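You operate a simulated robot arm through the tools that you are given. There is no shell and no other tool. Be economical: measure what you need, move in short steps, check, and stop when the job is done.

The job below is to be done with a simulated two-armed robot. You get a single attempt, and the scene is never put back.

Task
On the snack counter top, fold the tea towel in half, so that its two short edges meet.

It is judged by the outcome, as a careful person would: the job done as asked, and still so three seconds after it is handed in. It fails if anything else is knocked over, pushed out of place, dropped, spilled or broken. Flat cloth is picked up by pressing the open fingertips on it (5 to 10 N) and closing them slowly along it; thin cloth reads only 2 to 8 mm in the jaws.

Robot
Two 7-joint arms with four-finger grippers on one trunk, on a base that drives. Base frame: it is fixed to the floor where the robot stands at the start and does not move with it; the origin is under the middle of the robot, x ahead of it, y to its left, z up; the surface under the hand at the start is at about z = 91. Readings come in cm, degrees, newtons and seconds.
The left shoulder is at the start at [4, 18.1, 120.4], the right one opposite. With the tool pointing down near the work surface each hand reaches from about 32 to 84 cm from the robot's upright axis, wherever it stands, measured 20 degrees to its own side. Places, roughly: snack counter top [60, 20, 90]. Payload 3.67 kg a hand.
The TCP of each hand is the grasp point between the finger pads, 2.8 cm short of the fingertips. In the tool frame z runs along the fingers and y along their closing line. The gripper opens to 11.2 cm. The gripper's body begins 7.3 cm behind the TCP.
Orientation is told as [roll, pitch, yaw] about the base's x, y, z axes, in that order, counted from this pose: with the fingers straight down and closing along the base's y, the tool's x points along the base's -x, its y along +y and its z along -z.

Tools
- The arms move only by the tool drive_tool. It takes "left_steps", "right_steps" or both (then of equal length, played together; a hand with none holds still); each is a list of rows, each a list of 6 numbers: the shift along the tool's x, y, z in mm, then the turn, a rotation vector about the tool's x, y, z in rad. In form: [[x, y, z, rx, ry, rz], ...]. A call has 1 to 8 rows; each row is the pose to reach, as a shift and turn from the pose commanded when the call began, along the tool's axes at that moment. "left_gripper" and "right_gripper" are, for a hand that has rows, the gripper command, from -1 (shut) to 1 (fully open), values between in proportion, set as the call begins (left out, the last holds). A row lasts 0.2 s, in which the tool goes at most 5 cm and 8.6 degrees; a call with a longer step from one row to the next is refused whole, and so is a gripper value outside its range. Where a pose cannot be reached the arm comes as near as it can. A force on the tool above 40 N (or 10 N above the force at the start of the call, whichever is more), or a blocked arm, ends the call early, and 0.2 s more pass. The fingers move at their own pace and stop on an object; they squeeze with about 38 N. The grip force told is the motor's: it shows also when the fingers shut on nothing. Time passes only in rows, and 0.2 s behind the last, so rows that repeat a pose let the fingers close. It gives the time, the measured TCP pose, the force on the tool (base axes), the opening and the grip force at its end, in the units of the frame above (readings bear some noise), with the torque about the TCP (base axes, N m) and any sound that the robot's microphone picked up, and new pictures: "show" is both (left out), scene, wrist or none (wrist: the cameras of the hands that moved).
- Cameras (640 x 400 px; columns grow to the right, rows downward): "scene" is now at [10.03, 2.52, 142.33]; the picture's right is [0.27, -0.96, 0.00], its down [-0.65, -0.18, -0.74] and it looks along [0.71, 0.20, -0.67] (base axes); focal length 257 px, centre (320, 200). "left" rides on the left gripper at [6, 1.8, -10.4] in its tool frame; the picture's right is [-0.29, 0.96, 0.00], its down [-0.80, -0.24, -0.55] and it looks along [-0.53, -0.16, 0.83] (tool axes); focal length 234 px, centre (320, 200). "right" rides on the right gripper at [6, -1.8, -10.4] in its tool frame; the picture's right is [0.29, 0.96, 0.00], its down [-0.80, 0.24, -0.55] and it looks along [-0.53, 0.16, 0.83] (tool axes); focal length 234 px, centre (320, 200).
- move_column(by): slides the trunk up (or, below 0, down) by that many cm; the arms and the scene camera ride with it, the base frame stays. It gives what a move gives, with no picture.
- roll_base(legs): drives the robot by 1 to 6 legs, each [ahead, left, turn to the left] in cm, cm and degrees, along the robot's own axes; the way and the turn of a leg run together, so that a leg with both is an arc; at most 150 cm and 180 degrees a leg. The arms and the cameras ride along, it lands a little off, and it stops where it bumps. It gives what a move gives, and a new picture of the scene camera.
- turn_head(pan, tilt): turns the head with the scene camera to pan (to the left, within 86 degrees either way) and tilt (down, from -29 to 69), counted from straight ahead of the robot. It gives what a move gives, and a new picture of the scene camera.
- point_at(camera, pixels): for up to 12 pixels [column, row] of the newest picture of that camera ("zoom" is the newest enlarged one), the place [x, y, z] in the base frame of the surface seen there, good to about 0.3 cm. No time passes.
- zoom(camera, box): a new picture of the part [left, top, right, bottom] of that camera's present view, enlarged. No time passes.
- job_done(): hands the job in; it is judged then, once.

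Go step by step. Measure first, check grasps and placings, and put right what went wrong. The budget is 80 turns and 260 pictures, counting those below and the enlarged ones. Unless the task says otherwise, let go and move clear before handing in, and close with one line.

The tools are called as name(argument=value, ...) on one line, values as JSON. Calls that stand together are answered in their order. drive_tool: Moves the arms, as the interface text tells. Its arguments: {"type":"object","properties":{"left_steps":{"type":"array"},"left_gripper":{"type":"number"},"right_steps":{"type":"array"},"right_gripper":{"type":"number"},"show":{"type":"string","enum":["both","scene","wrist","none"]}},"required":[]} The other tools are called the same way: move_column (by) slides the trunk up or down; roll_base (legs) drives the base; turn_head (pan, tilt) turns the head that bears the scene camera; point_at (camera, pixels) gives the place of the surface under pixels of a picture; zoom (camera, box) takes an enlarged picture of a part of a camera's view; job_done () hands the job in.

At the start:

```text
clock: 0.0
left_eef_pos: [41.82, 28.54, 108.24]
left_tcp_rot: [0.0, 0.0, 0.0]
left_force: [-0.3, -0.8, -0.5]
left_wrist_torque: [-0.06, 0.04, -0.02]
left_width: 11.23
left_finger_force: 0.2
right_eef_pos: [59.67, -14.82, 110.57]
right_tcp_rot: [0.0, 0.1, 0.0]
right_force: [0.5, 0.8, -0.3]
right_wrist_torque: [-0.01, 0.03, -0.01]
right_width: 11.22
right_finger_force: 0.1
trunk travel left (down, up): [-32.5, 18.9]
robot x, y, heading: [-0.14, -0.2, 0.1]
head pan, tilt: [15.7, 42.2]
```

scene: 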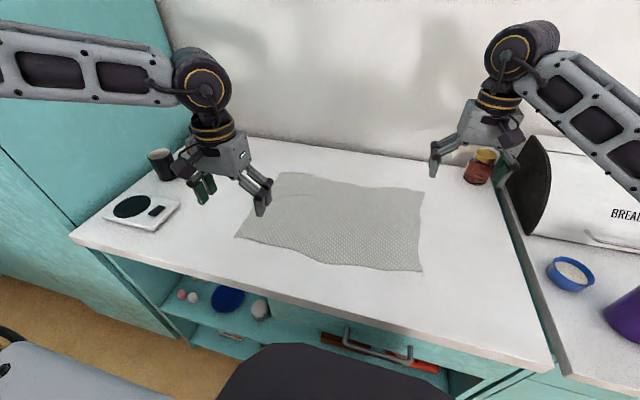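
right: 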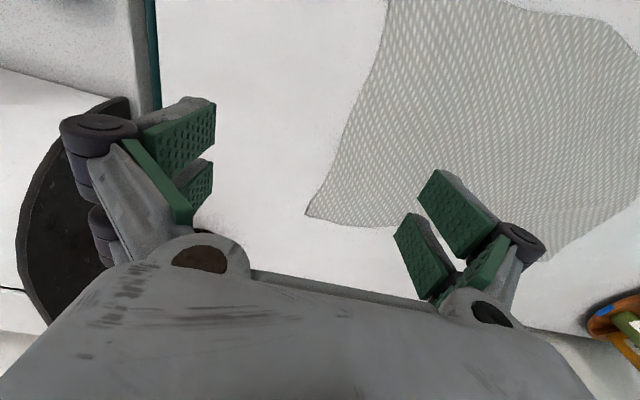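
left: 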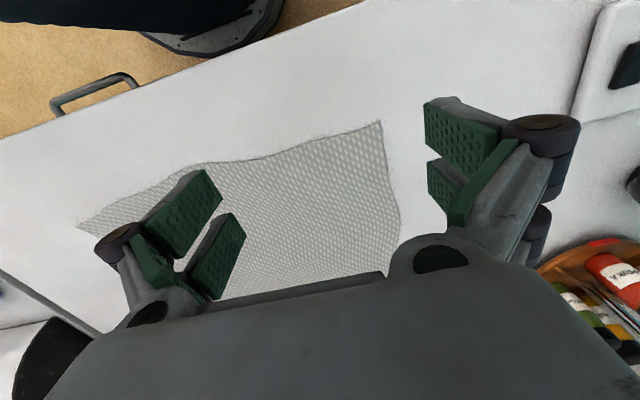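

The towel lies with corners near (281,173), (424,191), (421,271) and (236,237) in the scene picture. I'll measure these and the edges.

point_at(camera="scene", pixels=[[282, 174], [422, 192], [420, 270], [237, 236], [345, 187], [330, 262], [423, 230], [260, 203], [340, 220], [450, 230], [300, 249], [375, 266]])

zoom(camera="scene", box=[210, 150, 450, 300])

```text
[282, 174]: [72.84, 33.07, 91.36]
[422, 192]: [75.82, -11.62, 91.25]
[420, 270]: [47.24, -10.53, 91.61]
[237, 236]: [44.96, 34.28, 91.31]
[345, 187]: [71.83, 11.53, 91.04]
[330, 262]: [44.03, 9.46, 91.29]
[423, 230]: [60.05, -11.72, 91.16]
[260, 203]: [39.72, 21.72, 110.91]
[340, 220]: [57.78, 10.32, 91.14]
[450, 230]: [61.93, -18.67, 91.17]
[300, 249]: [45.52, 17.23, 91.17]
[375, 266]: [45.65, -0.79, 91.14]
```

```text
2.67 times, centred on (330, 225) of scene
```

zoom: 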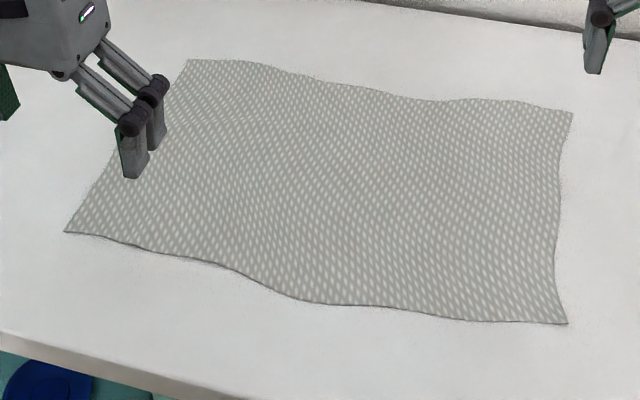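

The right and left short edges run along x, at y≈-11 and y≈34, and the long way is along y (45 cm). I plan to carry the left edge over to the right, right hand on the far corner and left hand on the near one. Reaching the far left corner needs the robot a little left and ahead, so I'll check the clearance to the counter front.

point_at(camera="scene", pixels=[[300, 293], [300, 300], [370, 350], [300, 360], [80, 235], [400, 325], [170, 150], [140, 210], [175, 190]])

turn_head(pan=15, tilt=62)

```text
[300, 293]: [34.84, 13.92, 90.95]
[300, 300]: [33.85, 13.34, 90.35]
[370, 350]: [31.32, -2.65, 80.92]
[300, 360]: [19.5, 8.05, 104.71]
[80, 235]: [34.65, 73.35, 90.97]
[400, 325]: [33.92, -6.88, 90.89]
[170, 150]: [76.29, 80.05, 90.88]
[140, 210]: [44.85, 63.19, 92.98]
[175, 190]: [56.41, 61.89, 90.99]
```

```text
clock: 0.8
left_eef_pos: [41.89, 28.57, 108.18]
left_tcp_rot: [0.0, 0.1, 0.0]
left_force: [-0.2, 0.0, 0.5]
left_wrist_torque: [0.02, 0.03, -0.01]
left_width: 11.22
left_finger_force: 0.0
right_eef_pos: [59.67, -14.78, 110.65]
right_tcp_rot: [0.1, 0.1, 0.0]
right_force: [-0.2, -0.1, 0.4]
right_wrist_torque: [0.0, -0.02, -0.04]
right_width: 11.21
right_finger_force: 0.1
trunk travel left (down, up): [-32.5, 18.9]
robot x, y, heading: [-0.11, 0.43, 0.0]
head pan, tilt: [15.0, 62.0]
```

scene: 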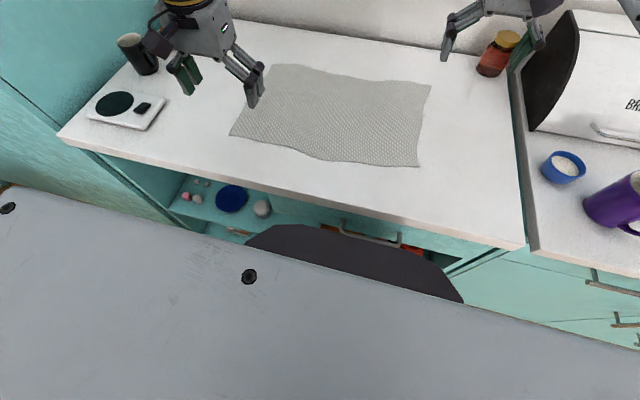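

The counter front is at x≈34 with a drawer handle at x≈31, and the robot's front is at about x=20, so 4 cm ahead is safe. I'll roll 4 ahead and 12 left, and set the head back.

roll_base(legs=[[4, 12, 0]])

turn_head(pan=0, tilt=48)

```text
clock: 2.1
left_eef_pos: [45.69, 40.84, 108.29]
left_tcp_rot: [0.0, 0.0, 0.1]
left_force: [-0.1, -0.4, -0.1]
left_wrist_torque: [-0.01, -0.04, 0.02]
left_width: 11.21
left_finger_force: 0.1
right_eef_pos: [63.75, -2.48, 110.77]
right_tcp_rot: [0.1, 0.1, 0.1]
right_force: [0.0, -0.1, -0.2]
right_wrist_torque: [0.02, 0.0, -0.02]
right_width: 11.2
right_finger_force: 0.0
trunk travel left (down, up): [-32.5, 18.9]
robot x, y, heading: [3.69, 12.37, 0.2]
head pan, tilt: [15.0, 62.0]
```

scene: 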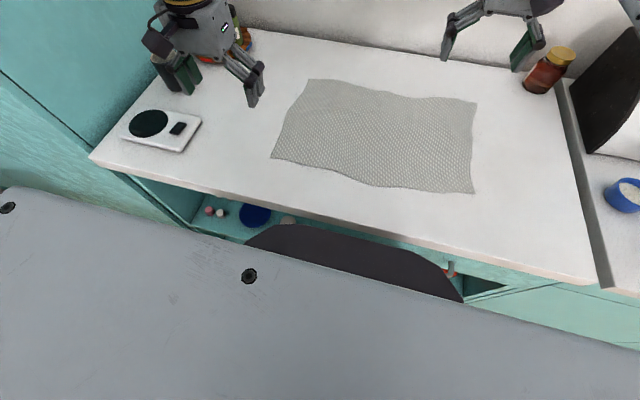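

```text
clock: 2.9
left_eef_pos: [45.66, 40.96, 108.28]
left_tcp_rot: [0.0, 0.0, 0.1]
left_force: [-0.3, -0.1, 0.4]
left_wrist_torque: [0.01, -0.03, 0.01]
left_width: 11.21
left_finger_force: 0.1
right_eef_pos: [63.75, -2.4, 110.76]
right_tcp_rot: [-0.1, 0.0, 0.1]
right_force: [-0.2, 0.6, -0.4]
right_wrist_torque: [-0.01, 0.01, 0.01]
right_width: 11.18
right_finger_force: 0.1
trunk travel left (down, up): [-32.5, 18.9]
robot x, y, heading: [4.14, 12.49, -0.0]
head pan, tilt: [0.0, 48.0]
```

scene: 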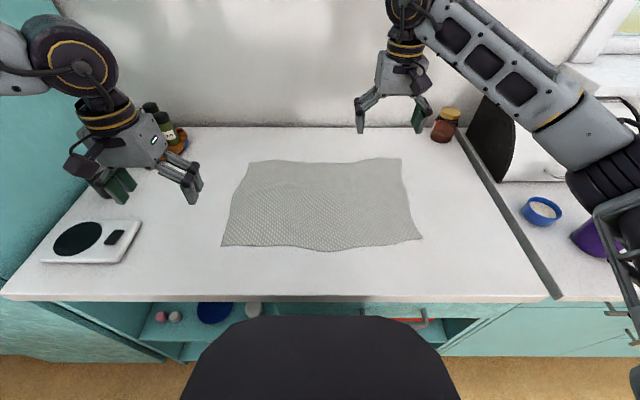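

The towel is now squarely in view, with corners at about (248,161), (401,158), (421,239) and (222,246). I'll measure them exactly.

point_at(camera="scene", pixels=[[250, 162], [400, 160], [420, 238], [223, 245], [236, 200], [407, 195], [260, 166], [236, 242], [200, 240], [445, 125], [240, 150]])

zoom(camera="scene", box=[200, 140, 440, 290])

```text
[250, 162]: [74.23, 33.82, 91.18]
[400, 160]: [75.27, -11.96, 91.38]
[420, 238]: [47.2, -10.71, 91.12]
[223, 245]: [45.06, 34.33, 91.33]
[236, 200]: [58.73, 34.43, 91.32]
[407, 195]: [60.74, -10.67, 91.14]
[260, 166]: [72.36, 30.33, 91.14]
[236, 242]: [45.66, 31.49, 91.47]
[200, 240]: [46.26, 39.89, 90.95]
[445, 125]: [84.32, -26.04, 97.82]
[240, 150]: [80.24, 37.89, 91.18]
```

```text
2.67 times, centred on (320, 215) of scene
```

zoom: 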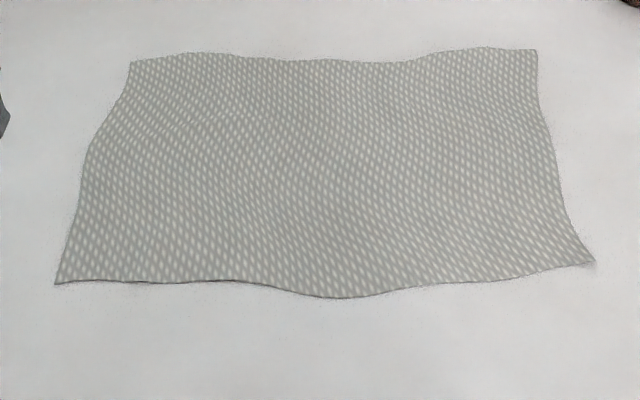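

The left-edge corners are at FL (74.2,33.8) and NL (45.1,34.3). I'll turn both hands by a quarter turn so that their fingers close along the short edge (x).

drive_tool(left_steps=[[0, 0, 0, 0, 0, 0.14], [0, 0, 0, 0, 0, 0.28], [0, 0, 0, 0, 0, 0.42], [0, 0, 0, 0, 0, 0.56], [0, 0, 0, 0, 0, 0.7], [0, 0, 0, 0, 0, 0.84], [0, 0, 0, 0, 0, 0.98], [0, 0, 0, 0, 0, 1.12]], right_steps=[[0, 0, 0, 0, 0, -0.14], [0, 0, 0, 0, 0, -0.28], [0, 0, 0, 0, 0, -0.42], [0, 0, 0, 0, 0, -0.56], [0, 0, 0, 0, 0, -0.7], [0, 0, 0, 0, 0, -0.84], [0, 0, 0, 0, 0, -0.98], [0, 0, 0, 0, 0, -1.12]], left_gripper=-0.35, right_gripper=-0.35, show="none")

drive_tool(left_steps=[[0, 0, 0, 0, 0, 0.15], [0, 0, 0, 0, 0, 0.3], [0, 0, 0, 0, 0, 0.45], [0, 0, 0, 0, 0, 0.45]], right_steps=[[0, 0, 0, 0, 0, -0.15], [0, 0, 0, 0, 0, -0.3], [0, 0, 0, 0, 0, -0.45], [0, 0, 0, 0, 0, -0.45]], show="scene")

```text
clock: 4.7
left_eef_pos: [41.22, 32.08, 109.44]
left_tcp_rot: [2.5, -0.2, -62.6]
left_force: [-0.2, -0.9, -4.2]
left_wrist_torque: [0.06, 0.01, 0.01]
left_width: 3.64
left_finger_force: 0.1
left hand out of reach, approached as far as the arm can: row 6, 7, 8
right_eef_pos: [63.6, -2.58, 110.79]
right_tcp_rot: [0.0, -0.1, 44.3]
right_force: [0.0, 0.1, 0.3]
right_wrist_torque: [0.05, -0.04, -0.02]
right_width: 3.63
right_finger_force: 0.0
right hand out of reach, approached as far as the arm can: row 6, 7, 8
trunk travel left (down, up): [-32.5, 18.9]
robot x, y, heading: [4.03, 11.93, 0.2]
head pan, tilt: [0.0, 48.0]
```

```text
clock: 5.7
left_eef_pos: [30.82, 21.0, 107.29]
left_tcp_rot: [0.1, 0.1, -89.5]
left_force: [-0.3, 0.5, -0.4]
left_wrist_torque: [0.01, 0.01, -0.02]
left_width: 3.65
left_finger_force: 0.0
left hand out of reach, approached as far as the arm can: row 1, 2, 3, 4
right_eef_pos: [57.13, -4.36, 111.35]
right_tcp_rot: [-0.9, 1.9, 53.0]
right_force: [-0.2, -0.7, -1.0]
right_wrist_torque: [-0.06, 0.0, 0.04]
right_width: 3.61
right_finger_force: 0.1
right hand out of reach, approached as far as the arm can: row 1, 2, 3, 4
trunk travel left (down, up): [-32.5, 18.9]
robot x, y, heading: [3.96, 11.97, 0.2]
head pan, tilt: [0.0, 48.0]
```

scene: 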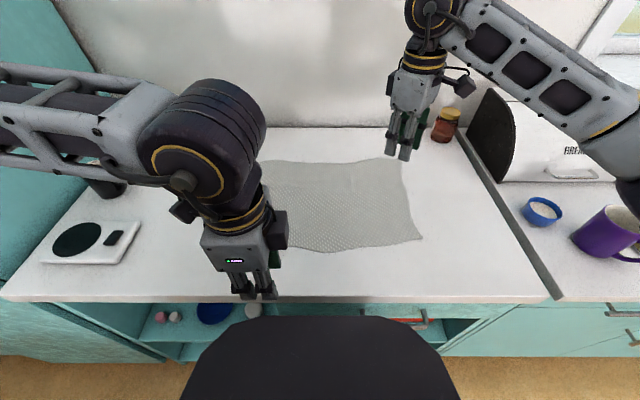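

Both wrists hit a limit that way: the left drifted to (31,21) and the right stopped at 53°. I'll turn them the opposite way, starting by going back while shifting toward their stations.

drive_tool(left_steps=[[24, 19, 0, 0, 0, -0.14], [48, 38, 0, 0, 0, -0.28], [72, 57, 0, 0, 0, -0.42], [96, 76, 0, 0, 0, -0.56], [120, 95, 0, 0, 0, -0.7], [144, 114, 0, 0, 0, -0.84], [168, 133, 0, 0, 0, -0.98], [190, 150, 0, 0, 0, -1.12]], right_steps=[[-12, -3, 0, 0, 0, 0.14], [-24, -6, 0, 0, 0, 0.28], [-36, -10, 0, 0, 0, 0.42], [-48, -14, 0, 0, 0, 0.56], [-60, -18, 0, 0, 0, 0.7], [-72, -21, 0, 0, 0, 0.84], [-84, -24, 0, 0, 0, 0.98], [-96, -28, 0, 0, 0, 1.12]], show="none")

drive_tool(left_steps=[[0, 0, 0, 0, 0, -0.14], [0, 0, 0, 0, 0, -0.28], [0, 0, 0, 0, 0, -0.42], [0, 0, 0, 0, 0, -0.56], [0, 0, 0, 0, 0, -0.7], [0, 0, 0, 0, 0, -0.84], [0, 0, 0, 0, 0, -0.98], [0, 0, 0, 0, 0, -1.12]], right_steps=[[0, 0, 0, 0, 0, 0.14], [0, 0, 0, 0, 0, 0.28], [0, 0, 0, 0, 0, 0.42], [0, 0, 0, 0, 0, 0.56], [0, 0, 0, 0, 0, 0.7], [0, 0, 0, 0, 0, 0.84], [0, 0, 0, 0, 0, 0.98], [0, 0, 0, 0, 0, 1.12]], show="scene")

```text
clock: 7.5
left_eef_pos: [45.67, 39.52, 107.62]
left_tcp_rot: [0.0, 0.0, -25.5]
left_force: [0.1, 0.5, -0.8]
left_wrist_torque: [-0.06, 0.01, 0.01]
left_width: 3.66
left_finger_force: 0.1
right_eef_pos: [65.0, 1.61, 111.23]
right_tcp_rot: [-2.2, -0.1, -11.3]
right_force: [0.5, 0.1, 0.0]
right_wrist_torque: [0.0, 0.04, 0.0]
right_width: 3.63
right_finger_force: 0.1
trunk travel left (down, up): [-32.5, 18.9]
robot x, y, heading: [3.89, 12.13, -0.1]
head pan, tilt: [0.0, 48.0]
```

```text
clock: 9.3
left_eef_pos: [45.71, 39.62, 107.62]
left_tcp_rot: [-0.1, 0.0, 38.5]
left_force: [-0.7, -0.1, 0.5]
left_wrist_torque: [0.02, -0.01, 0.0]
left_width: 3.65
left_finger_force: 0.1
right_eef_pos: [64.93, 1.57, 111.34]
right_tcp_rot: [-0.8, -2.0, -75.5]
right_force: [-0.3, 0.2, 0.0]
right_wrist_torque: [0.02, 0.02, -0.01]
right_width: 3.66
right_finger_force: 0.0
trunk travel left (down, up): [-32.5, 18.9]
robot x, y, heading: [3.65, 12.51, 0.1]
head pan, tilt: [0.0, 48.0]
```

scene: 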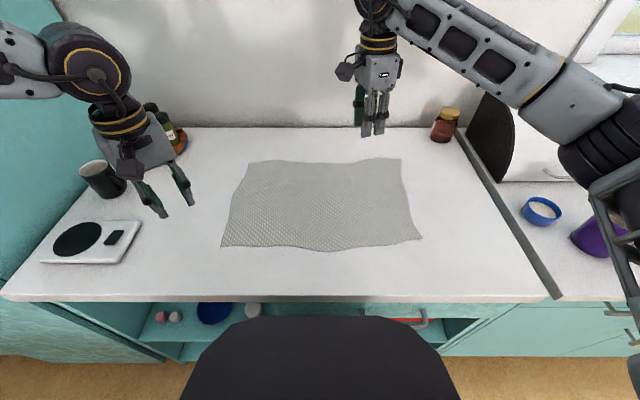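

Turning this way works. I'll finish both turns and bring the right hand above the far-left corner.

drive_tool(left_steps=[[0, 0, 0, 0, 0, -0.12], [0, 0, 0, 0, 0, -0.24], [0, 0, 0, 0, 0, -0.36], [0, 0, 0, 0, 0, -0.48], [0, 0, 0, 0, 0, -0.6], [0, 0, 0, 0, 0, -0.72], [0, 0, 0, 0, 0, -0.82], [0, 0, 0, 0, 0, -0.9]], right_steps=[[35, 18, 0, 0, 0, 0.03], [70, 36, 0, 0, 0, 0.06], [104, 53, 0, 0, 0, 0.09], [139, 71, 0, 0, 0, 0.12], [174, 89, 0, 0, 0, 0.15], [208, 106, 0, 0, 0, 0.18], [243, 124, 0, 0, 0, 0.22], [278, 142, 0, 0, 0, 0.25]], show="both")

```text
clock: 11.1
left_eef_pos: [45.81, 39.5, 107.58]
left_tcp_rot: [0.0, -0.1, 90.1]
left_force: [-0.6, -0.4, 0.5]
left_wrist_torque: [0.04, 0.01, 0.0]
left_width: 3.63
left_finger_force: 0.2
right_eef_pos: [69.69, 27.07, 109.95]
right_tcp_rot: [-0.2, -1.9, -89.9]
right_force: [-0.5, -1.5, 0.5]
right_wrist_torque: [0.01, 0.06, 0.01]
right_width: 3.65
right_finger_force: 0.1
right hand out of reach, approached as far as the arm can: row 7, 8
trunk travel left (down, up): [-32.5, 18.9]
robot x, y, heading: [3.67, 12.27, 0.2]
head pan, tilt: [0.0, 48.0]
```

scene: 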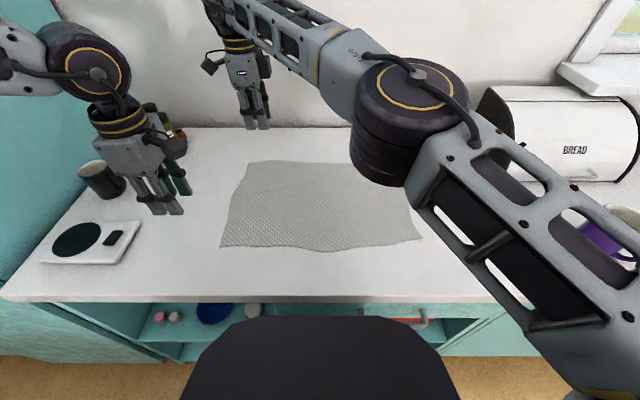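
right: 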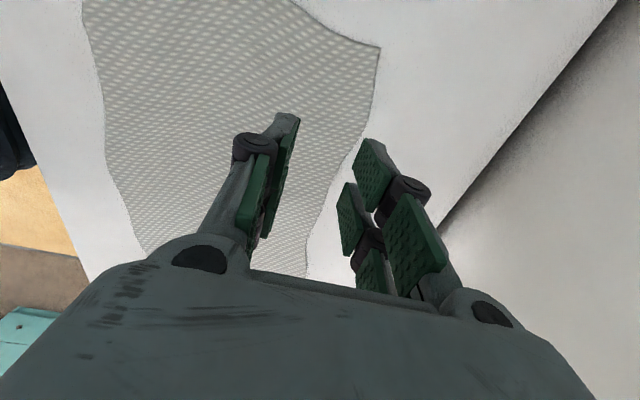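
left: 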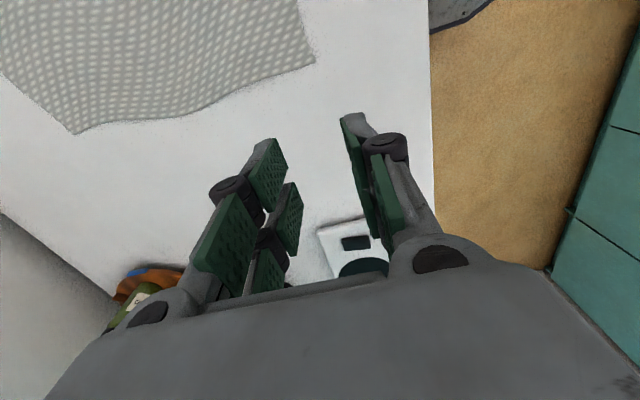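

The right arm stops short at (69.7,27), and the corner is about 5 cm further. I'll roll 3 ahead and 6 left, which carries the right hand almost exactly over the corner.

roll_base(legs=[[3, 6, 0]])

```text
clock: 12.1
left_eef_pos: [48.61, 45.6, 107.71]
left_tcp_rot: [0.1, -0.1, 90.1]
left_force: [0.3, -0.5, 0.4]
left_wrist_torque: [0.0, 0.0, 0.01]
left_width: 3.63
left_finger_force: 0.0
right_eef_pos: [72.46, 33.02, 109.91]
right_tcp_rot: [-0.1, -2.0, -89.6]
right_force: [0.2, 0.2, -0.3]
right_wrist_torque: [0.01, -0.01, 0.01]
right_width: 3.64
right_finger_force: 0.0
trunk travel left (down, up): [-32.5, 18.9]
robot x, y, heading: [6.73, 17.87, 0.0]
head pan, tilt: [0.0, 48.0]
```

scene: 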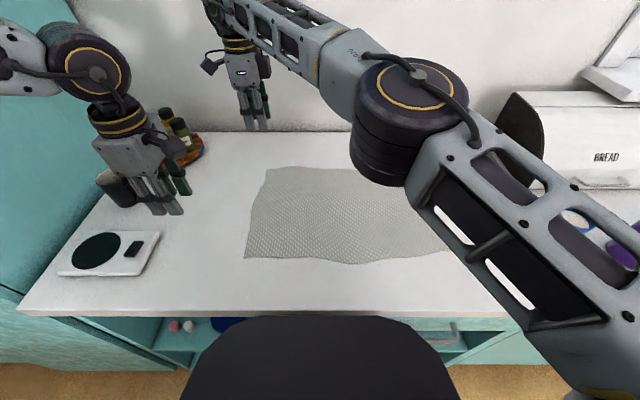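

The right hand is at (72.5,33.0), next to the corner. I'll lower both hands to just above the cloth: right at (71,32.6), left at (48,33.2).

drive_tool(left_steps=[[30, 2, 0, 0, 0, 0], [60, 3, 10, 0, 0, 0], [90, 5, 40, 0, 0, 0], [124, 6, 75, 0, 0, 0], [124, 6, 105, 0, 0, 0], [124, 6, 112, 0, 0, 0]], right_steps=[[-1, -3, 30, 0.01, 0, 0], [-2, -6, 60, 0.02, 0, 0], [-3, -9, 90, 0.03, 0, 0], [-4, -12, 115, 0.035, 0, 0], [-4, -14, 130, 0.035, 0, 0], [-4, -14, 136, 0.035, 0, 0]])

```text
clock: 13.5
left_eef_pos: [47.88, 33.24, 96.47]
left_tcp_rot: [0.0, -0.1, 90.1]
left_force: [-0.3, -0.6, 0.1]
left_wrist_torque: [0.0, 0.01, 0.02]
left_width: 3.62
left_finger_force: 0.1
right_eef_pos: [71.05, 32.18, 96.32]
right_tcp_rot: [-2.2, -2.0, -89.6]
right_force: [-0.1, 0.4, 0.8]
right_wrist_torque: [0.01, 0.0, 0.04]
right_width: 3.63
right_finger_force: 0.0
trunk travel left (down, up): [-32.5, 18.9]
robot x, y, heading: [6.49, 17.82, 0.4]
head pan, tilt: [0.0, 48.0]
```

scene: 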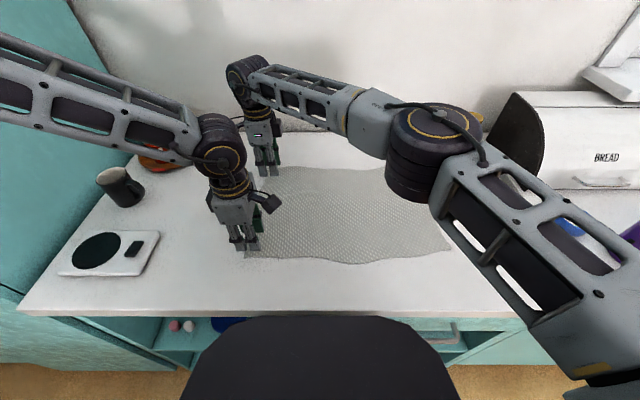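
right: 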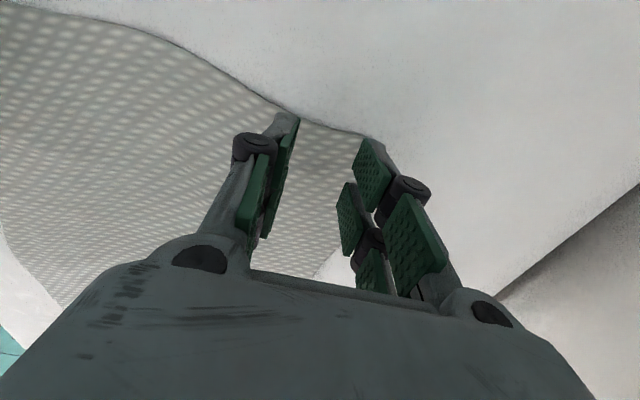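
left: 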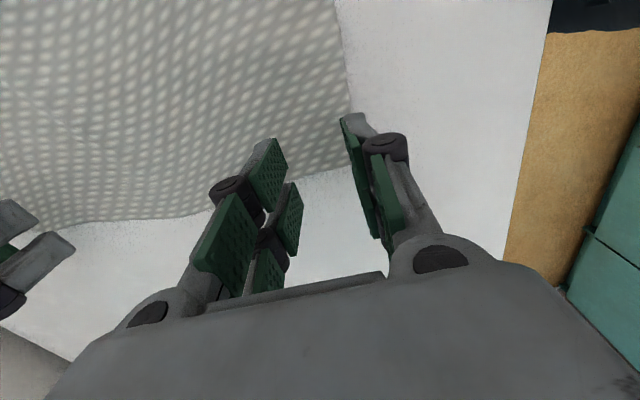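

The fingers seem to sit inside the corners. I'll check where the corners truly lie from the wrist pictures.

point_at(camera="left", pixels=[[345, 100], [310, 172], [335, 168], [290, 177], [346, 118], [268, 146]])

point_at(camera="right", pixels=[[335, 129], [305, 121], [370, 138], [330, 255], [318, 270], [340, 150], [372, 145], [290, 120]])

zoom(camera="right", box=[240, 90, 440, 300])

```text
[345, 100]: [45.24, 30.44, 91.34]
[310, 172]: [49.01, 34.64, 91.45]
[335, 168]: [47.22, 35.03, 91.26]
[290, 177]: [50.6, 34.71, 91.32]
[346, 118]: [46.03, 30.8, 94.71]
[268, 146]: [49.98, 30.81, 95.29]
```

```text
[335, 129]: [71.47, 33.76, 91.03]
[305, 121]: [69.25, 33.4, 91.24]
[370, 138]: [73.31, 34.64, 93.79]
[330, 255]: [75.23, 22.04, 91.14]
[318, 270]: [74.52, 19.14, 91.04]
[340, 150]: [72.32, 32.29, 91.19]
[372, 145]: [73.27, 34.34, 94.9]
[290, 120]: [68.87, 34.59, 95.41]
```

```text
1.90 times, centred on (340, 195) of right
```

zoom: 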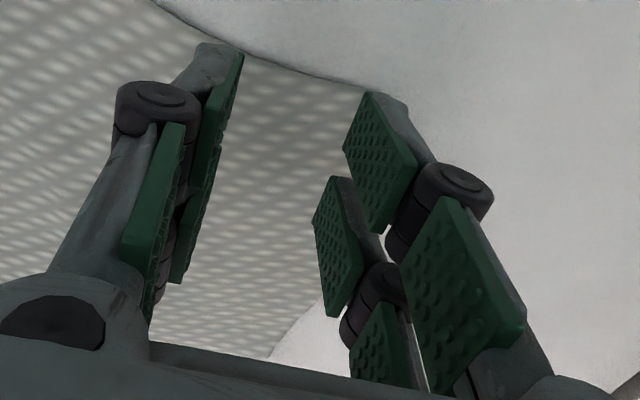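

The left edge is at y≈34.9 (left side) and y≈33.7 (right side), and the fingers span the edges well. I'll straighten the right tool and lower both to near contact.

drive_tool(left_steps=[[0, -3, 10, 0, 0, 0], [0, -6, 20, 0, 0, 0], [0, -6, 24, 0, 0, 0], [0, -6, 25, 0, 0, 0]], right_steps=[[0, 0, 9, -0.035, 0.035, 0], [0, 0, 18, -0.035, 0.035, 0], [0, 0, 22, -0.035, 0.035, 0], [0, 0, 23, -0.035, 0.035, 0]], show="wrist")

```text
clock: 14.5
left_eef_pos: [48.64, 33.11, 93.96]
left_tcp_rot: [0.0, 0.0, 90.2]
left_force: [0.1, 0.0, 0.0]
left_wrist_torque: [-0.03, 0.01, 0.01]
left_width: 3.63
left_finger_force: 0.1
right_eef_pos: [71.01, 32.12, 93.9]
right_tcp_rot: [-0.1, 0.0, -89.7]
right_force: [-0.7, -1.0, -0.1]
right_wrist_torque: [0.0, -0.04, 0.0]
right_width: 3.64
right_finger_force: 0.0
trunk travel left (down, up): [-32.5, 18.9]
robot x, y, heading: [6.61, 18.11, 0.3]
head pan, tilt: [0.0, 48.0]
```

right: 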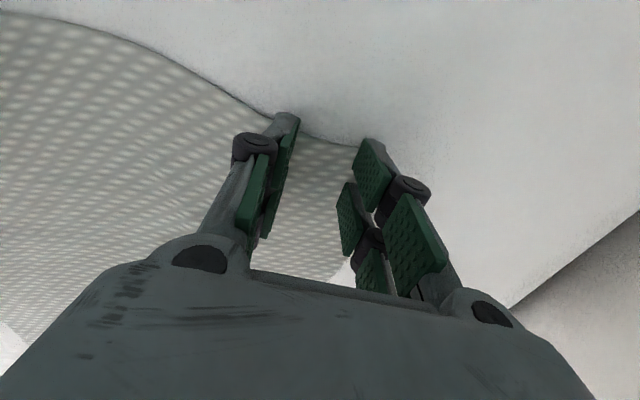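
left: 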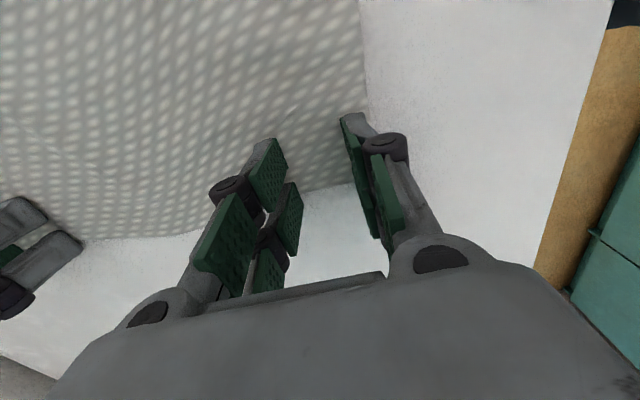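

Both tips are just about at contact with no force yet. I'll shift the right 5 mm inward and press in small steps.

drive_tool(left_steps=[[0, 0, 0, 0, 0, 0], [0, 0, 1, 0, 0, 0], [0, 0, 2, 0, 0, 0], [0, 0, 2, 0, 0, 0]], right_steps=[[-5, 0, 0, 0, 0, 0], [-5, 0, 1, 0, 0, 0], [-5, 0, 2, 0, 0, 0], [-5, 0, 2, 0, 0, 0]], show="none")

```text
clock: 15.5
left_eef_pos: [48.62, 33.15, 93.83]
left_tcp_rot: [-0.1, 0.0, 90.1]
left_force: [0.7, 2.2, 14.9]
left_wrist_torque: [0.02, 0.3, -0.09]
left_width: 3.67
left_finger_force: 0.0
right_eef_pos: [71.0, 31.57, 93.95]
right_tcp_rot: [-0.1, -0.1, -89.8]
right_force: [-0.3, 0.3, 1.2]
right_wrist_torque: [0.03, -0.02, -0.02]
right_width: 3.69
right_finger_force: 0.0
trunk travel left (down, up): [-32.5, 18.9]
robot x, y, heading: [6.87, 18.17, 0.3]
head pan, tilt: [0.0, 48.0]
```

The left presses at 15 N, a little much, and the right at just 1 N. I'll adjust both.

drive_tool(left_steps=[[0, 0, -0.7, 0, 0, 0], [0, 0, -0.7, 0, 0, 0]], right_steps=[[0, 0, 0.5, 0, 0, 0], [0, 0, 0.8, 0, 0, 0]], show="none")

```text
clock: 16.1
left_eef_pos: [48.59, 33.2, 93.86]
left_tcp_rot: [0.0, 0.2, 90.1]
left_force: [1.4, 0.1, 5.9]
left_wrist_torque: [-0.04, 0.06, 0.0]
left_width: 3.62
left_finger_force: 0.1
right_eef_pos: [70.91, 31.69, 93.81]
right_tcp_rot: [-0.1, 0.0, -89.7]
right_force: [-0.9, -1.6, 7.8]
right_wrist_torque: [0.02, -0.08, -0.03]
right_width: 3.63
right_finger_force: 0.1
trunk travel left (down, up): [-32.5, 18.9]
robot x, y, heading: [6.71, 17.7, 0.1]
head pan, tilt: [0.0, 48.0]
```

Both press at 6–8 N. Now I'll close slowly in stages.

drive_tool(left_steps=[[0, 0, 0, 0, 0, 0]], right_steps=[[0, 0, 0, 0, 0, 0]], left_gripper=-0.5, right_gripper=-0.5, show="none")

drive_tool(left_steps=[[0, 0, 0, 0, 0, 0]], right_steps=[[0, 0, 0, 0, 0, 0]], left_gripper=-0.65, right_gripper=-0.65, show="wrist")

```text
clock: 16.5
left_eef_pos: [48.62, 33.19, 93.95]
left_tcp_rot: [0.0, 0.0, 90.1]
left_force: [1.3, 0.2, 3.7]
left_wrist_torque: [-0.02, 0.01, -0.04]
left_width: 2.79
left_finger_force: 0.1
right_eef_pos: [70.97, 31.8, 93.78]
right_tcp_rot: [0.0, 0.1, -89.7]
right_force: [-0.9, -0.2, 10.1]
right_wrist_torque: [0.01, -0.02, 0.01]
right_width: 2.79
right_finger_force: 0.1
trunk travel left (down, up): [-32.5, 18.9]
robot x, y, heading: [6.65, 17.9, -0.1]
head pan, tilt: [0.0, 48.0]
```

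```text
clock: 16.9
left_eef_pos: [48.54, 33.25, 93.82]
left_tcp_rot: [0.0, 0.0, 90.1]
left_force: [0.6, -0.2, 2.7]
left_wrist_torque: [0.05, 0.0, 0.02]
left_width: 1.91
left_finger_force: 0.0
right_eef_pos: [71.04, 31.64, 93.88]
right_tcp_rot: [0.0, 0.0, -89.6]
right_force: [-0.6, -0.8, 10.2]
right_wrist_torque: [0.07, -0.05, 0.0]
right_width: 1.88
right_finger_force: 0.1
trunk travel left (down, up): [-32.5, 18.9]
robot x, y, heading: [6.86, 17.85, 0.4]
head pan, tilt: [0.0, 48.0]
```

right: 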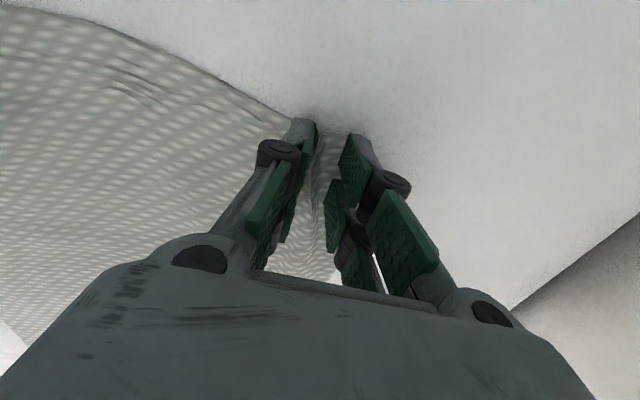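
left: 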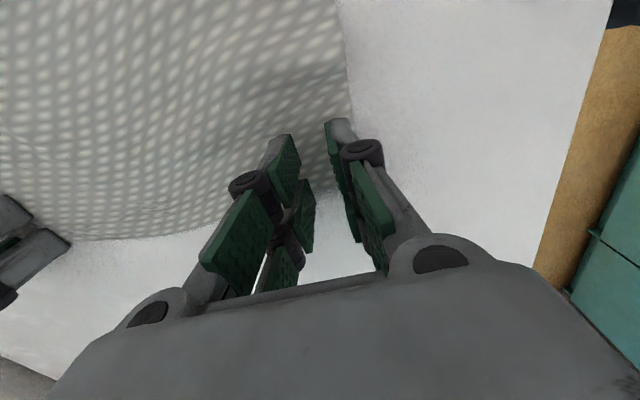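

The right cloth is gathering between the fingers. The left pressure has dropped to 3 N, so I'll add half a millimetre there and go on closing.

drive_tool(left_steps=[[0, 0, 0.6, 0, 0, 0]], right_steps=[[0, 0, 0, 0, 0, 0]], left_gripper=-0.75, right_gripper=-0.8, show="none")

drive_tool(left_steps=[[0, 0, 0.2, 0, 0, 0]], right_steps=[[0, 0, 0, 0, 0, 0]], left_gripper=-0.87, right_gripper=-0.9, show="none")

drive_tool(left_steps=[[0, 0, 0, 0, 0, 0], [0, 0, 0, 0, 0, 0]], right_steps=[[0, 0, 0, 0, 0, 0], [0, 0, 0, 0, 0, 0]], left_gripper=-1, right_gripper=-1, show="wrist")

```text
clock: 17.3
left_eef_pos: [48.59, 33.25, 93.8]
left_tcp_rot: [-0.1, 0.0, 90.0]
left_force: [0.4, 0.1, 3.1]
left_wrist_torque: [0.02, -0.03, 0.01]
left_width: 1.24
left_finger_force: 0.1
right_eef_pos: [70.94, 31.61, 93.67]
right_tcp_rot: [-0.1, 0.1, -89.7]
right_force: [0.5, -0.7, 7.6]
right_wrist_torque: [0.03, -0.02, 0.0]
right_width: 1.05
right_finger_force: 0.0
trunk travel left (down, up): [-32.5, 18.9]
robot x, y, heading: [6.69, 17.81, 0.1]
head pan, tilt: [0.0, 48.0]
```

```text
clock: 17.7
left_eef_pos: [48.72, 33.25, 93.81]
left_tcp_rot: [0.0, 0.1, 90.1]
left_force: [0.4, -0.9, 3.6]
left_wrist_torque: [-0.03, -0.02, 0.0]
left_width: 0.67
left_finger_force: 0.0
right_eef_pos: [71.03, 31.71, 93.66]
right_tcp_rot: [-0.1, 0.1, -89.7]
right_force: [-1.2, -0.6, 3.6]
right_wrist_torque: [0.06, 0.01, -0.02]
right_width: 0.46
right_finger_force: 0.1
trunk travel left (down, up): [-32.5, 18.9]
robot x, y, heading: [6.88, 18.1, 0.1]
head pan, tilt: [0.0, 48.0]
```

```text
clock: 18.3
left_eef_pos: [48.7, 33.28, 93.83]
left_tcp_rot: [0.0, 0.0, 90.1]
left_force: [0.3, 0.0, -0.4]
left_wrist_torque: [0.0, -0.04, 0.01]
left_width: 0.0
left_finger_force: 35.4
right_eef_pos: [71.12, 31.79, 93.81]
right_tcp_rot: [0.0, 0.0, -89.7]
right_force: [-0.1, -0.8, 5.0]
right_wrist_torque: [0.05, 0.01, 0.03]
right_width: 0.18
right_finger_force: 38.1
trunk travel left (down, up): [-32.5, 18.9]
robot x, y, heading: [6.81, 18.24, 0.2]
head pan, tilt: [0.0, 48.0]
```

right: 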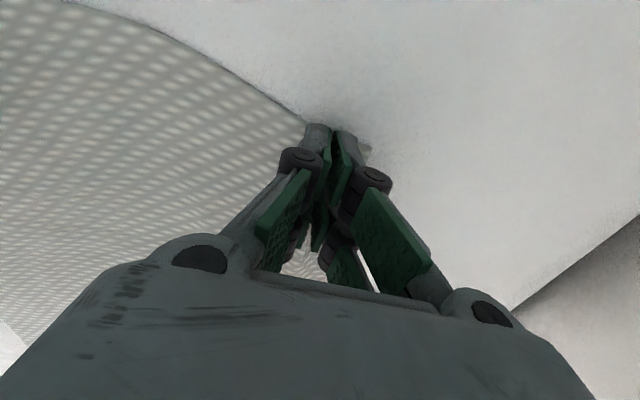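
left: 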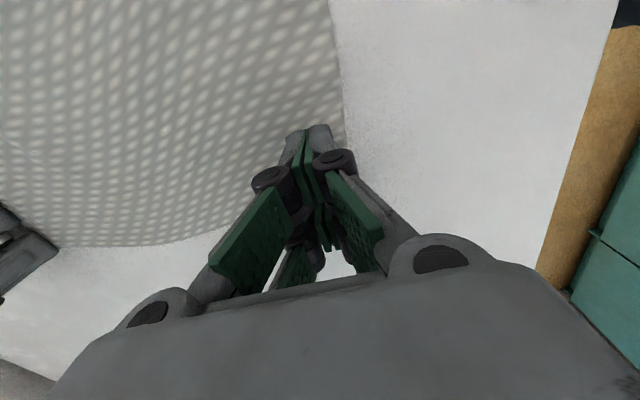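

The right holds cloth (1.8 mm) but the left shut on nothing. I'll lift the left slightly, reopen and press again harder.

drive_tool(left_steps=[[0, 0, -6, 0, 0, 0], [0, 0, -6, 0, 0, 0]], left_gripper=-1, show="none")

drive_tool(left_steps=[[0, 0, 0, 0, 0, 0], [0, 0, 0, 0, 0, 0], [0, -3, 3, 0, 0, 0], [0, -3, 5, 0, 0, 0], [0, -3, 6.5, 0, 0, 0], [0, -3, 6.5, 0, 0, 0]], left_gripper=-0.35, show="wrist")

```text
clock: 18.9
left_eef_pos: [48.66, 33.31, 94.29]
left_tcp_rot: [0.0, 0.0, 90.1]
left_force: [-0.3, 0.5, 0.4]
left_wrist_torque: [0.0, -0.02, 0.01]
left_width: 0.0
left_finger_force: 36.4
right_eef_pos: [70.99, 31.83, 93.79]
right_tcp_rot: [-0.2, 0.0, -89.8]
right_force: [-0.8, 0.1, 2.6]
right_wrist_torque: [0.02, 0.03, 0.01]
right_width: 0.28
right_finger_force: 42.1
trunk travel left (down, up): [-32.5, 18.9]
robot x, y, heading: [6.7, 17.98, 0.3]
head pan, tilt: [0.0, 48.0]
```

```text
clock: 20.3
left_eef_pos: [49.06, 33.29, 93.76]
left_tcp_rot: [-0.1, -0.1, 90.2]
left_force: [0.2, 4.3, 22.6]
left_wrist_torque: [0.32, -0.03, 0.01]
left_width: 3.71
left_finger_force: 0.9
right_eef_pos: [70.92, 31.67, 93.85]
right_tcp_rot: [-0.1, 0.0, -89.8]
right_force: [0.6, 0.0, -1.5]
right_wrist_torque: [-0.03, 0.0, -0.02]
right_width: 0.32
right_finger_force: 40.3
trunk travel left (down, up): [-32.5, 18.9]
robot x, y, heading: [6.9, 18.37, 0.0]
head pan, tilt: [0.0, 48.0]
```

left: 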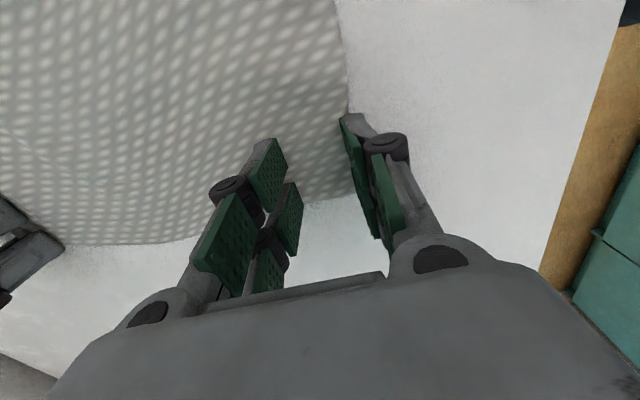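

The near finger sits right on the towel's long edge, so it has little cloth under it. I'll lift a bit, go 1.3 cm further in (+x), and press again to about 8 N.

drive_tool(left_steps=[[0, 0, -6, 0, 0, 0], [3, -13, -6, 0, 0, 0], [3, -13, -3, 0, 0, 0], [3, -13, -1.2, 0, 0, 0], [3, -13, -1.2, 0, 0, 0]], show="wrist")

```text
clock: 21.5
left_eef_pos: [50.3, 32.88, 93.83]
left_tcp_rot: [0.0, -0.1, 90.1]
left_force: [-1.2, 1.1, 11.2]
left_wrist_torque: [0.07, 0.17, -0.06]
left_width: 3.7
left_finger_force: 0.1
right_eef_pos: [70.93, 31.72, 93.77]
right_tcp_rot: [-0.1, 0.0, -89.8]
right_force: [0.0, -0.3, -1.1]
right_wrist_torque: [0.03, 0.03, -0.01]
right_width: 0.29
right_finger_force: 39.5
trunk travel left (down, up): [-32.5, 18.9]
robot x, y, heading: [7.31, 18.08, 0.3]
head pan, tilt: [0.0, 48.0]
```

left: 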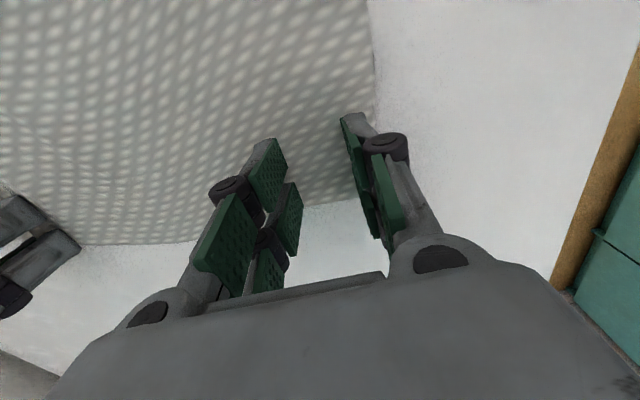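

Now 11 N with both fingers on cloth. I'll close in stages again, keeping the pressure.

drive_tool(left_steps=[[0, 0, 0, 0, 0, 0]], left_gripper=-0.55, show="none")

drive_tool(left_steps=[[0, 0, 0.2, 0, 0, 0]], left_gripper=-0.72, show="wrist")

```text
clock: 21.9
left_eef_pos: [50.31, 32.89, 93.9]
left_tcp_rot: [-0.2, 0.0, 90.1]
left_force: [1.2, -0.4, 11.5]
left_wrist_torque: [0.01, 0.1, -0.02]
left_width: 2.38
left_finger_force: 0.0
right_eef_pos: [70.99, 31.71, 93.75]
right_tcp_rot: [-0.1, 0.0, -89.6]
right_force: [0.0, -0.7, 2.3]
right_wrist_torque: [0.04, -0.03, 0.02]
right_width: 0.29
right_finger_force: 41.3
trunk travel left (down, up): [-32.5, 18.9]
robot x, y, heading: [7.09, 17.72, 0.3]
head pan, tilt: [0.0, 48.0]
```

```text
clock: 22.3
left_eef_pos: [50.35, 32.95, 93.78]
left_tcp_rot: [0.0, 0.0, 90.0]
left_force: [0.7, -1.3, 13.9]
left_wrist_torque: [0.03, 0.09, -0.01]
left_width: 1.52
left_finger_force: 0.1
right_eef_pos: [70.96, 31.59, 93.87]
right_tcp_rot: [-0.1, 0.0, -89.7]
right_force: [-1.0, 0.6, 0.7]
right_wrist_torque: [0.01, 0.08, 0.02]
right_width: 0.26
right_finger_force: 36.4
trunk travel left (down, up): [-32.5, 18.9]
robot x, y, heading: [7.03, 18.29, 0.1]
head pan, tilt: [0.0, 48.0]
```

left: 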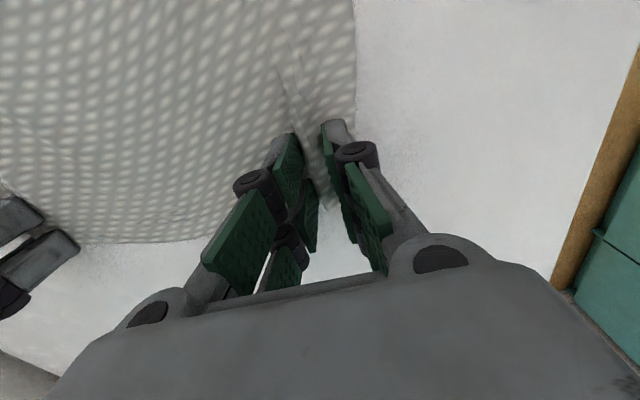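

A ridge is rising between the left fingers, so I'll close the rest of the way.

drive_tool(left_steps=[[0, 0, 0, 0, 0, 0]], left_gripper=-0.87, show="none")

drive_tool(left_steps=[[0, 0, 0, 0, 0, 0], [0, 0, 0, 0, 0, 0], [0, 0, 0, 0, 0, 0]], left_gripper=-1, show="wrist")

```text
clock: 22.7
left_eef_pos: [50.3, 33.0, 93.86]
left_tcp_rot: [-0.2, 0.0, 90.0]
left_force: [5.1, 0.0, 7.6]
left_wrist_torque: [0.04, -0.06, -0.05]
left_width: 0.96
left_finger_force: 2.3
right_eef_pos: [70.97, 31.71, 93.75]
right_tcp_rot: [-0.1, 0.0, -89.6]
right_force: [-2.8, 0.0, 3.0]
right_wrist_torque: [0.03, 0.18, 0.09]
right_width: 0.13
right_finger_force: 36.5
trunk travel left (down, up): [-32.5, 18.9]
robot x, y, heading: [7.12, 18.12, 0.2]
head pan, tilt: [0.0, 48.0]
```

```text
clock: 23.5
left_eef_pos: [50.33, 32.91, 93.86]
left_tcp_rot: [-0.1, 0.0, 90.1]
left_force: [9.2, 0.9, -0.3]
left_wrist_torque: [0.0, -0.18, -0.04]
left_width: 0.32
left_finger_force: 38.2
right_eef_pos: [70.96, 31.69, 93.82]
right_tcp_rot: [-0.2, 0.0, -89.6]
right_force: [-9.6, 0.7, 2.7]
right_wrist_torque: [0.01, 0.23, 0.11]
right_width: 0.26
right_finger_force: 35.8
trunk travel left (down, up): [-32.5, 18.9]
robot x, y, heading: [6.6, 18.08, 0.3]
head pan, tilt: [0.0, 48.0]
```

left: 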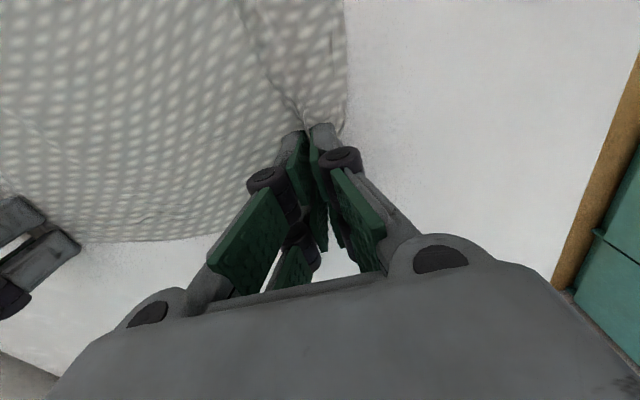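

Both hands now hold cloth (3.2 and 2.6 mm), with 9 N tension between them. I'll bring the left 6 mm toward the right to ease it, then lift both 4 cm as a test.

drive_tool(left_steps=[[0, -6, 0, 0, 0, 0], [3, -6, -10, 0, 0, 0], [10, -6, -25, 0, 0, 0], [20, -6, -40, 0, 0, 0], [20, -6, -40, 0, 0, 0]], right_steps=[[0, 0, 0, 0, 0, 0], [-3, 0, -10, 0, 0, 0], [-10, 0, -25, 0, 0, 0], [-20, 0, -40, 0, 0, 0], [-20, 0, -40, 0, 0, 0]], show="both")

```text
clock: 24.7
left_eef_pos: [50.93, 30.99, 97.66]
left_tcp_rot: [-0.1, 0.0, 90.2]
left_force: [0.9, 0.1, 3.4]
left_wrist_torque: [0.02, -0.11, -0.03]
left_width: 0.18
left_finger_force: 35.8
right_eef_pos: [71.17, 29.58, 97.74]
right_tcp_rot: [-0.1, 0.1, -89.7]
right_force: [-2.1, 1.1, -0.2]
right_wrist_torque: [-0.03, 0.05, 0.02]
right_width: 0.26
right_finger_force: 36.5
trunk travel left (down, up): [-32.5, 18.9]
robot x, y, heading: [6.88, 18.16, 0.1]
head pan, tilt: [0.0, 48.0]
```

scene: 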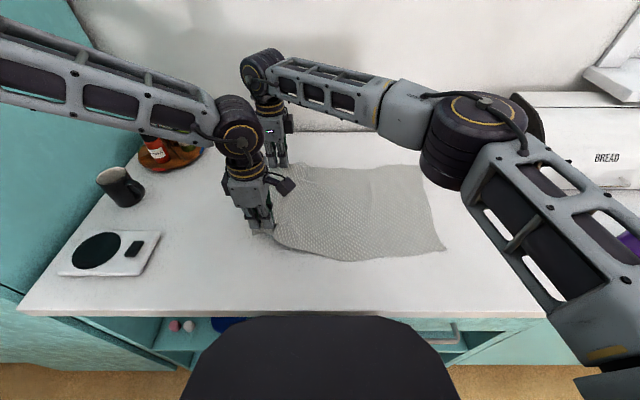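
right: 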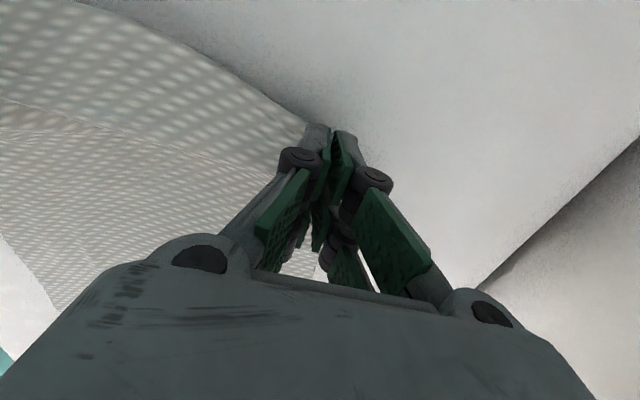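
left: 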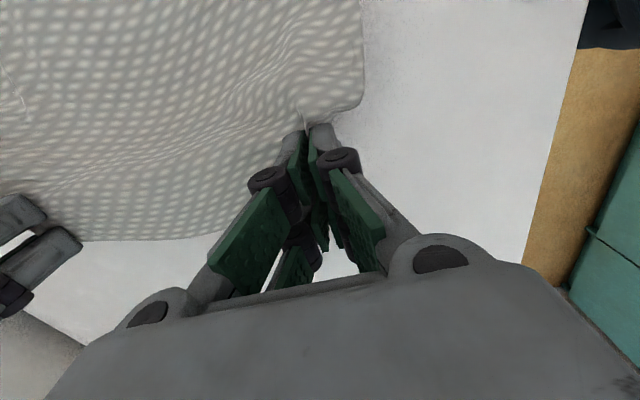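

Both corners are lifted with the towel. I'll carry on in an arc, with the right hand leading a few centimetres so that its forearm stays clear of the left hand.

drive_tool(left_steps=[[0, 0, -15, 0, 0, 0], [5, 0, -30, 0, 0, 0], [15, 0, -45, 0, 0, 0], [30, 0, -60, 0, 0, 0], [45, 0, -75, 0, 0, 0], [60, 0, -85, 0, 0, 0]], right_steps=[[-20, -2, -15, 0, 0, 0], [-40, -4, -30, 0, 0, 0], [-60, -7, -45, 0, 0, 0], [-80, -10, -60, 0, 0, 0], [-100, -10, -75, 0, 0, 0], [-115, -10, -85, 0, 0, 0]], show="scene")

```text
clock: 26.1
left_eef_pos: [50.97, 24.95, 106.31]
left_tcp_rot: [0.0, -0.1, 90.1]
left_force: [3.3, -1.5, 0.0]
left_wrist_torque: [0.04, -0.04, -0.05]
left_width: 0.24
left_finger_force: 37.1
right_eef_pos: [70.28, 18.22, 106.15]
right_tcp_rot: [-0.2, 0.0, -89.7]
right_force: [-2.3, 1.4, 1.9]
right_wrist_torque: [0.03, 0.04, 0.0]
right_width: 0.18
right_finger_force: 37.4
trunk travel left (down, up): [-32.5, 18.9]
robot x, y, heading: [6.5, 18.26, 0.2]
head pan, tilt: [0.0, 48.0]
```

scene: 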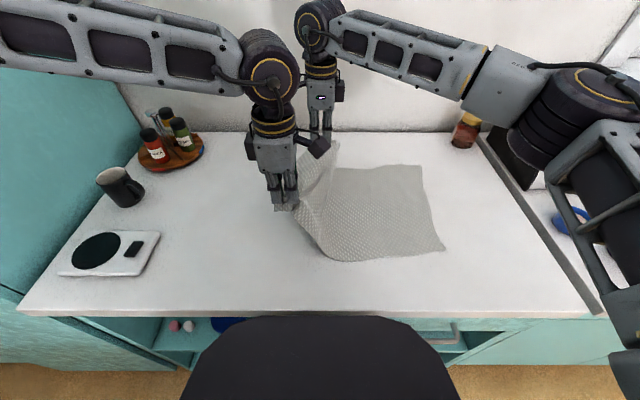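

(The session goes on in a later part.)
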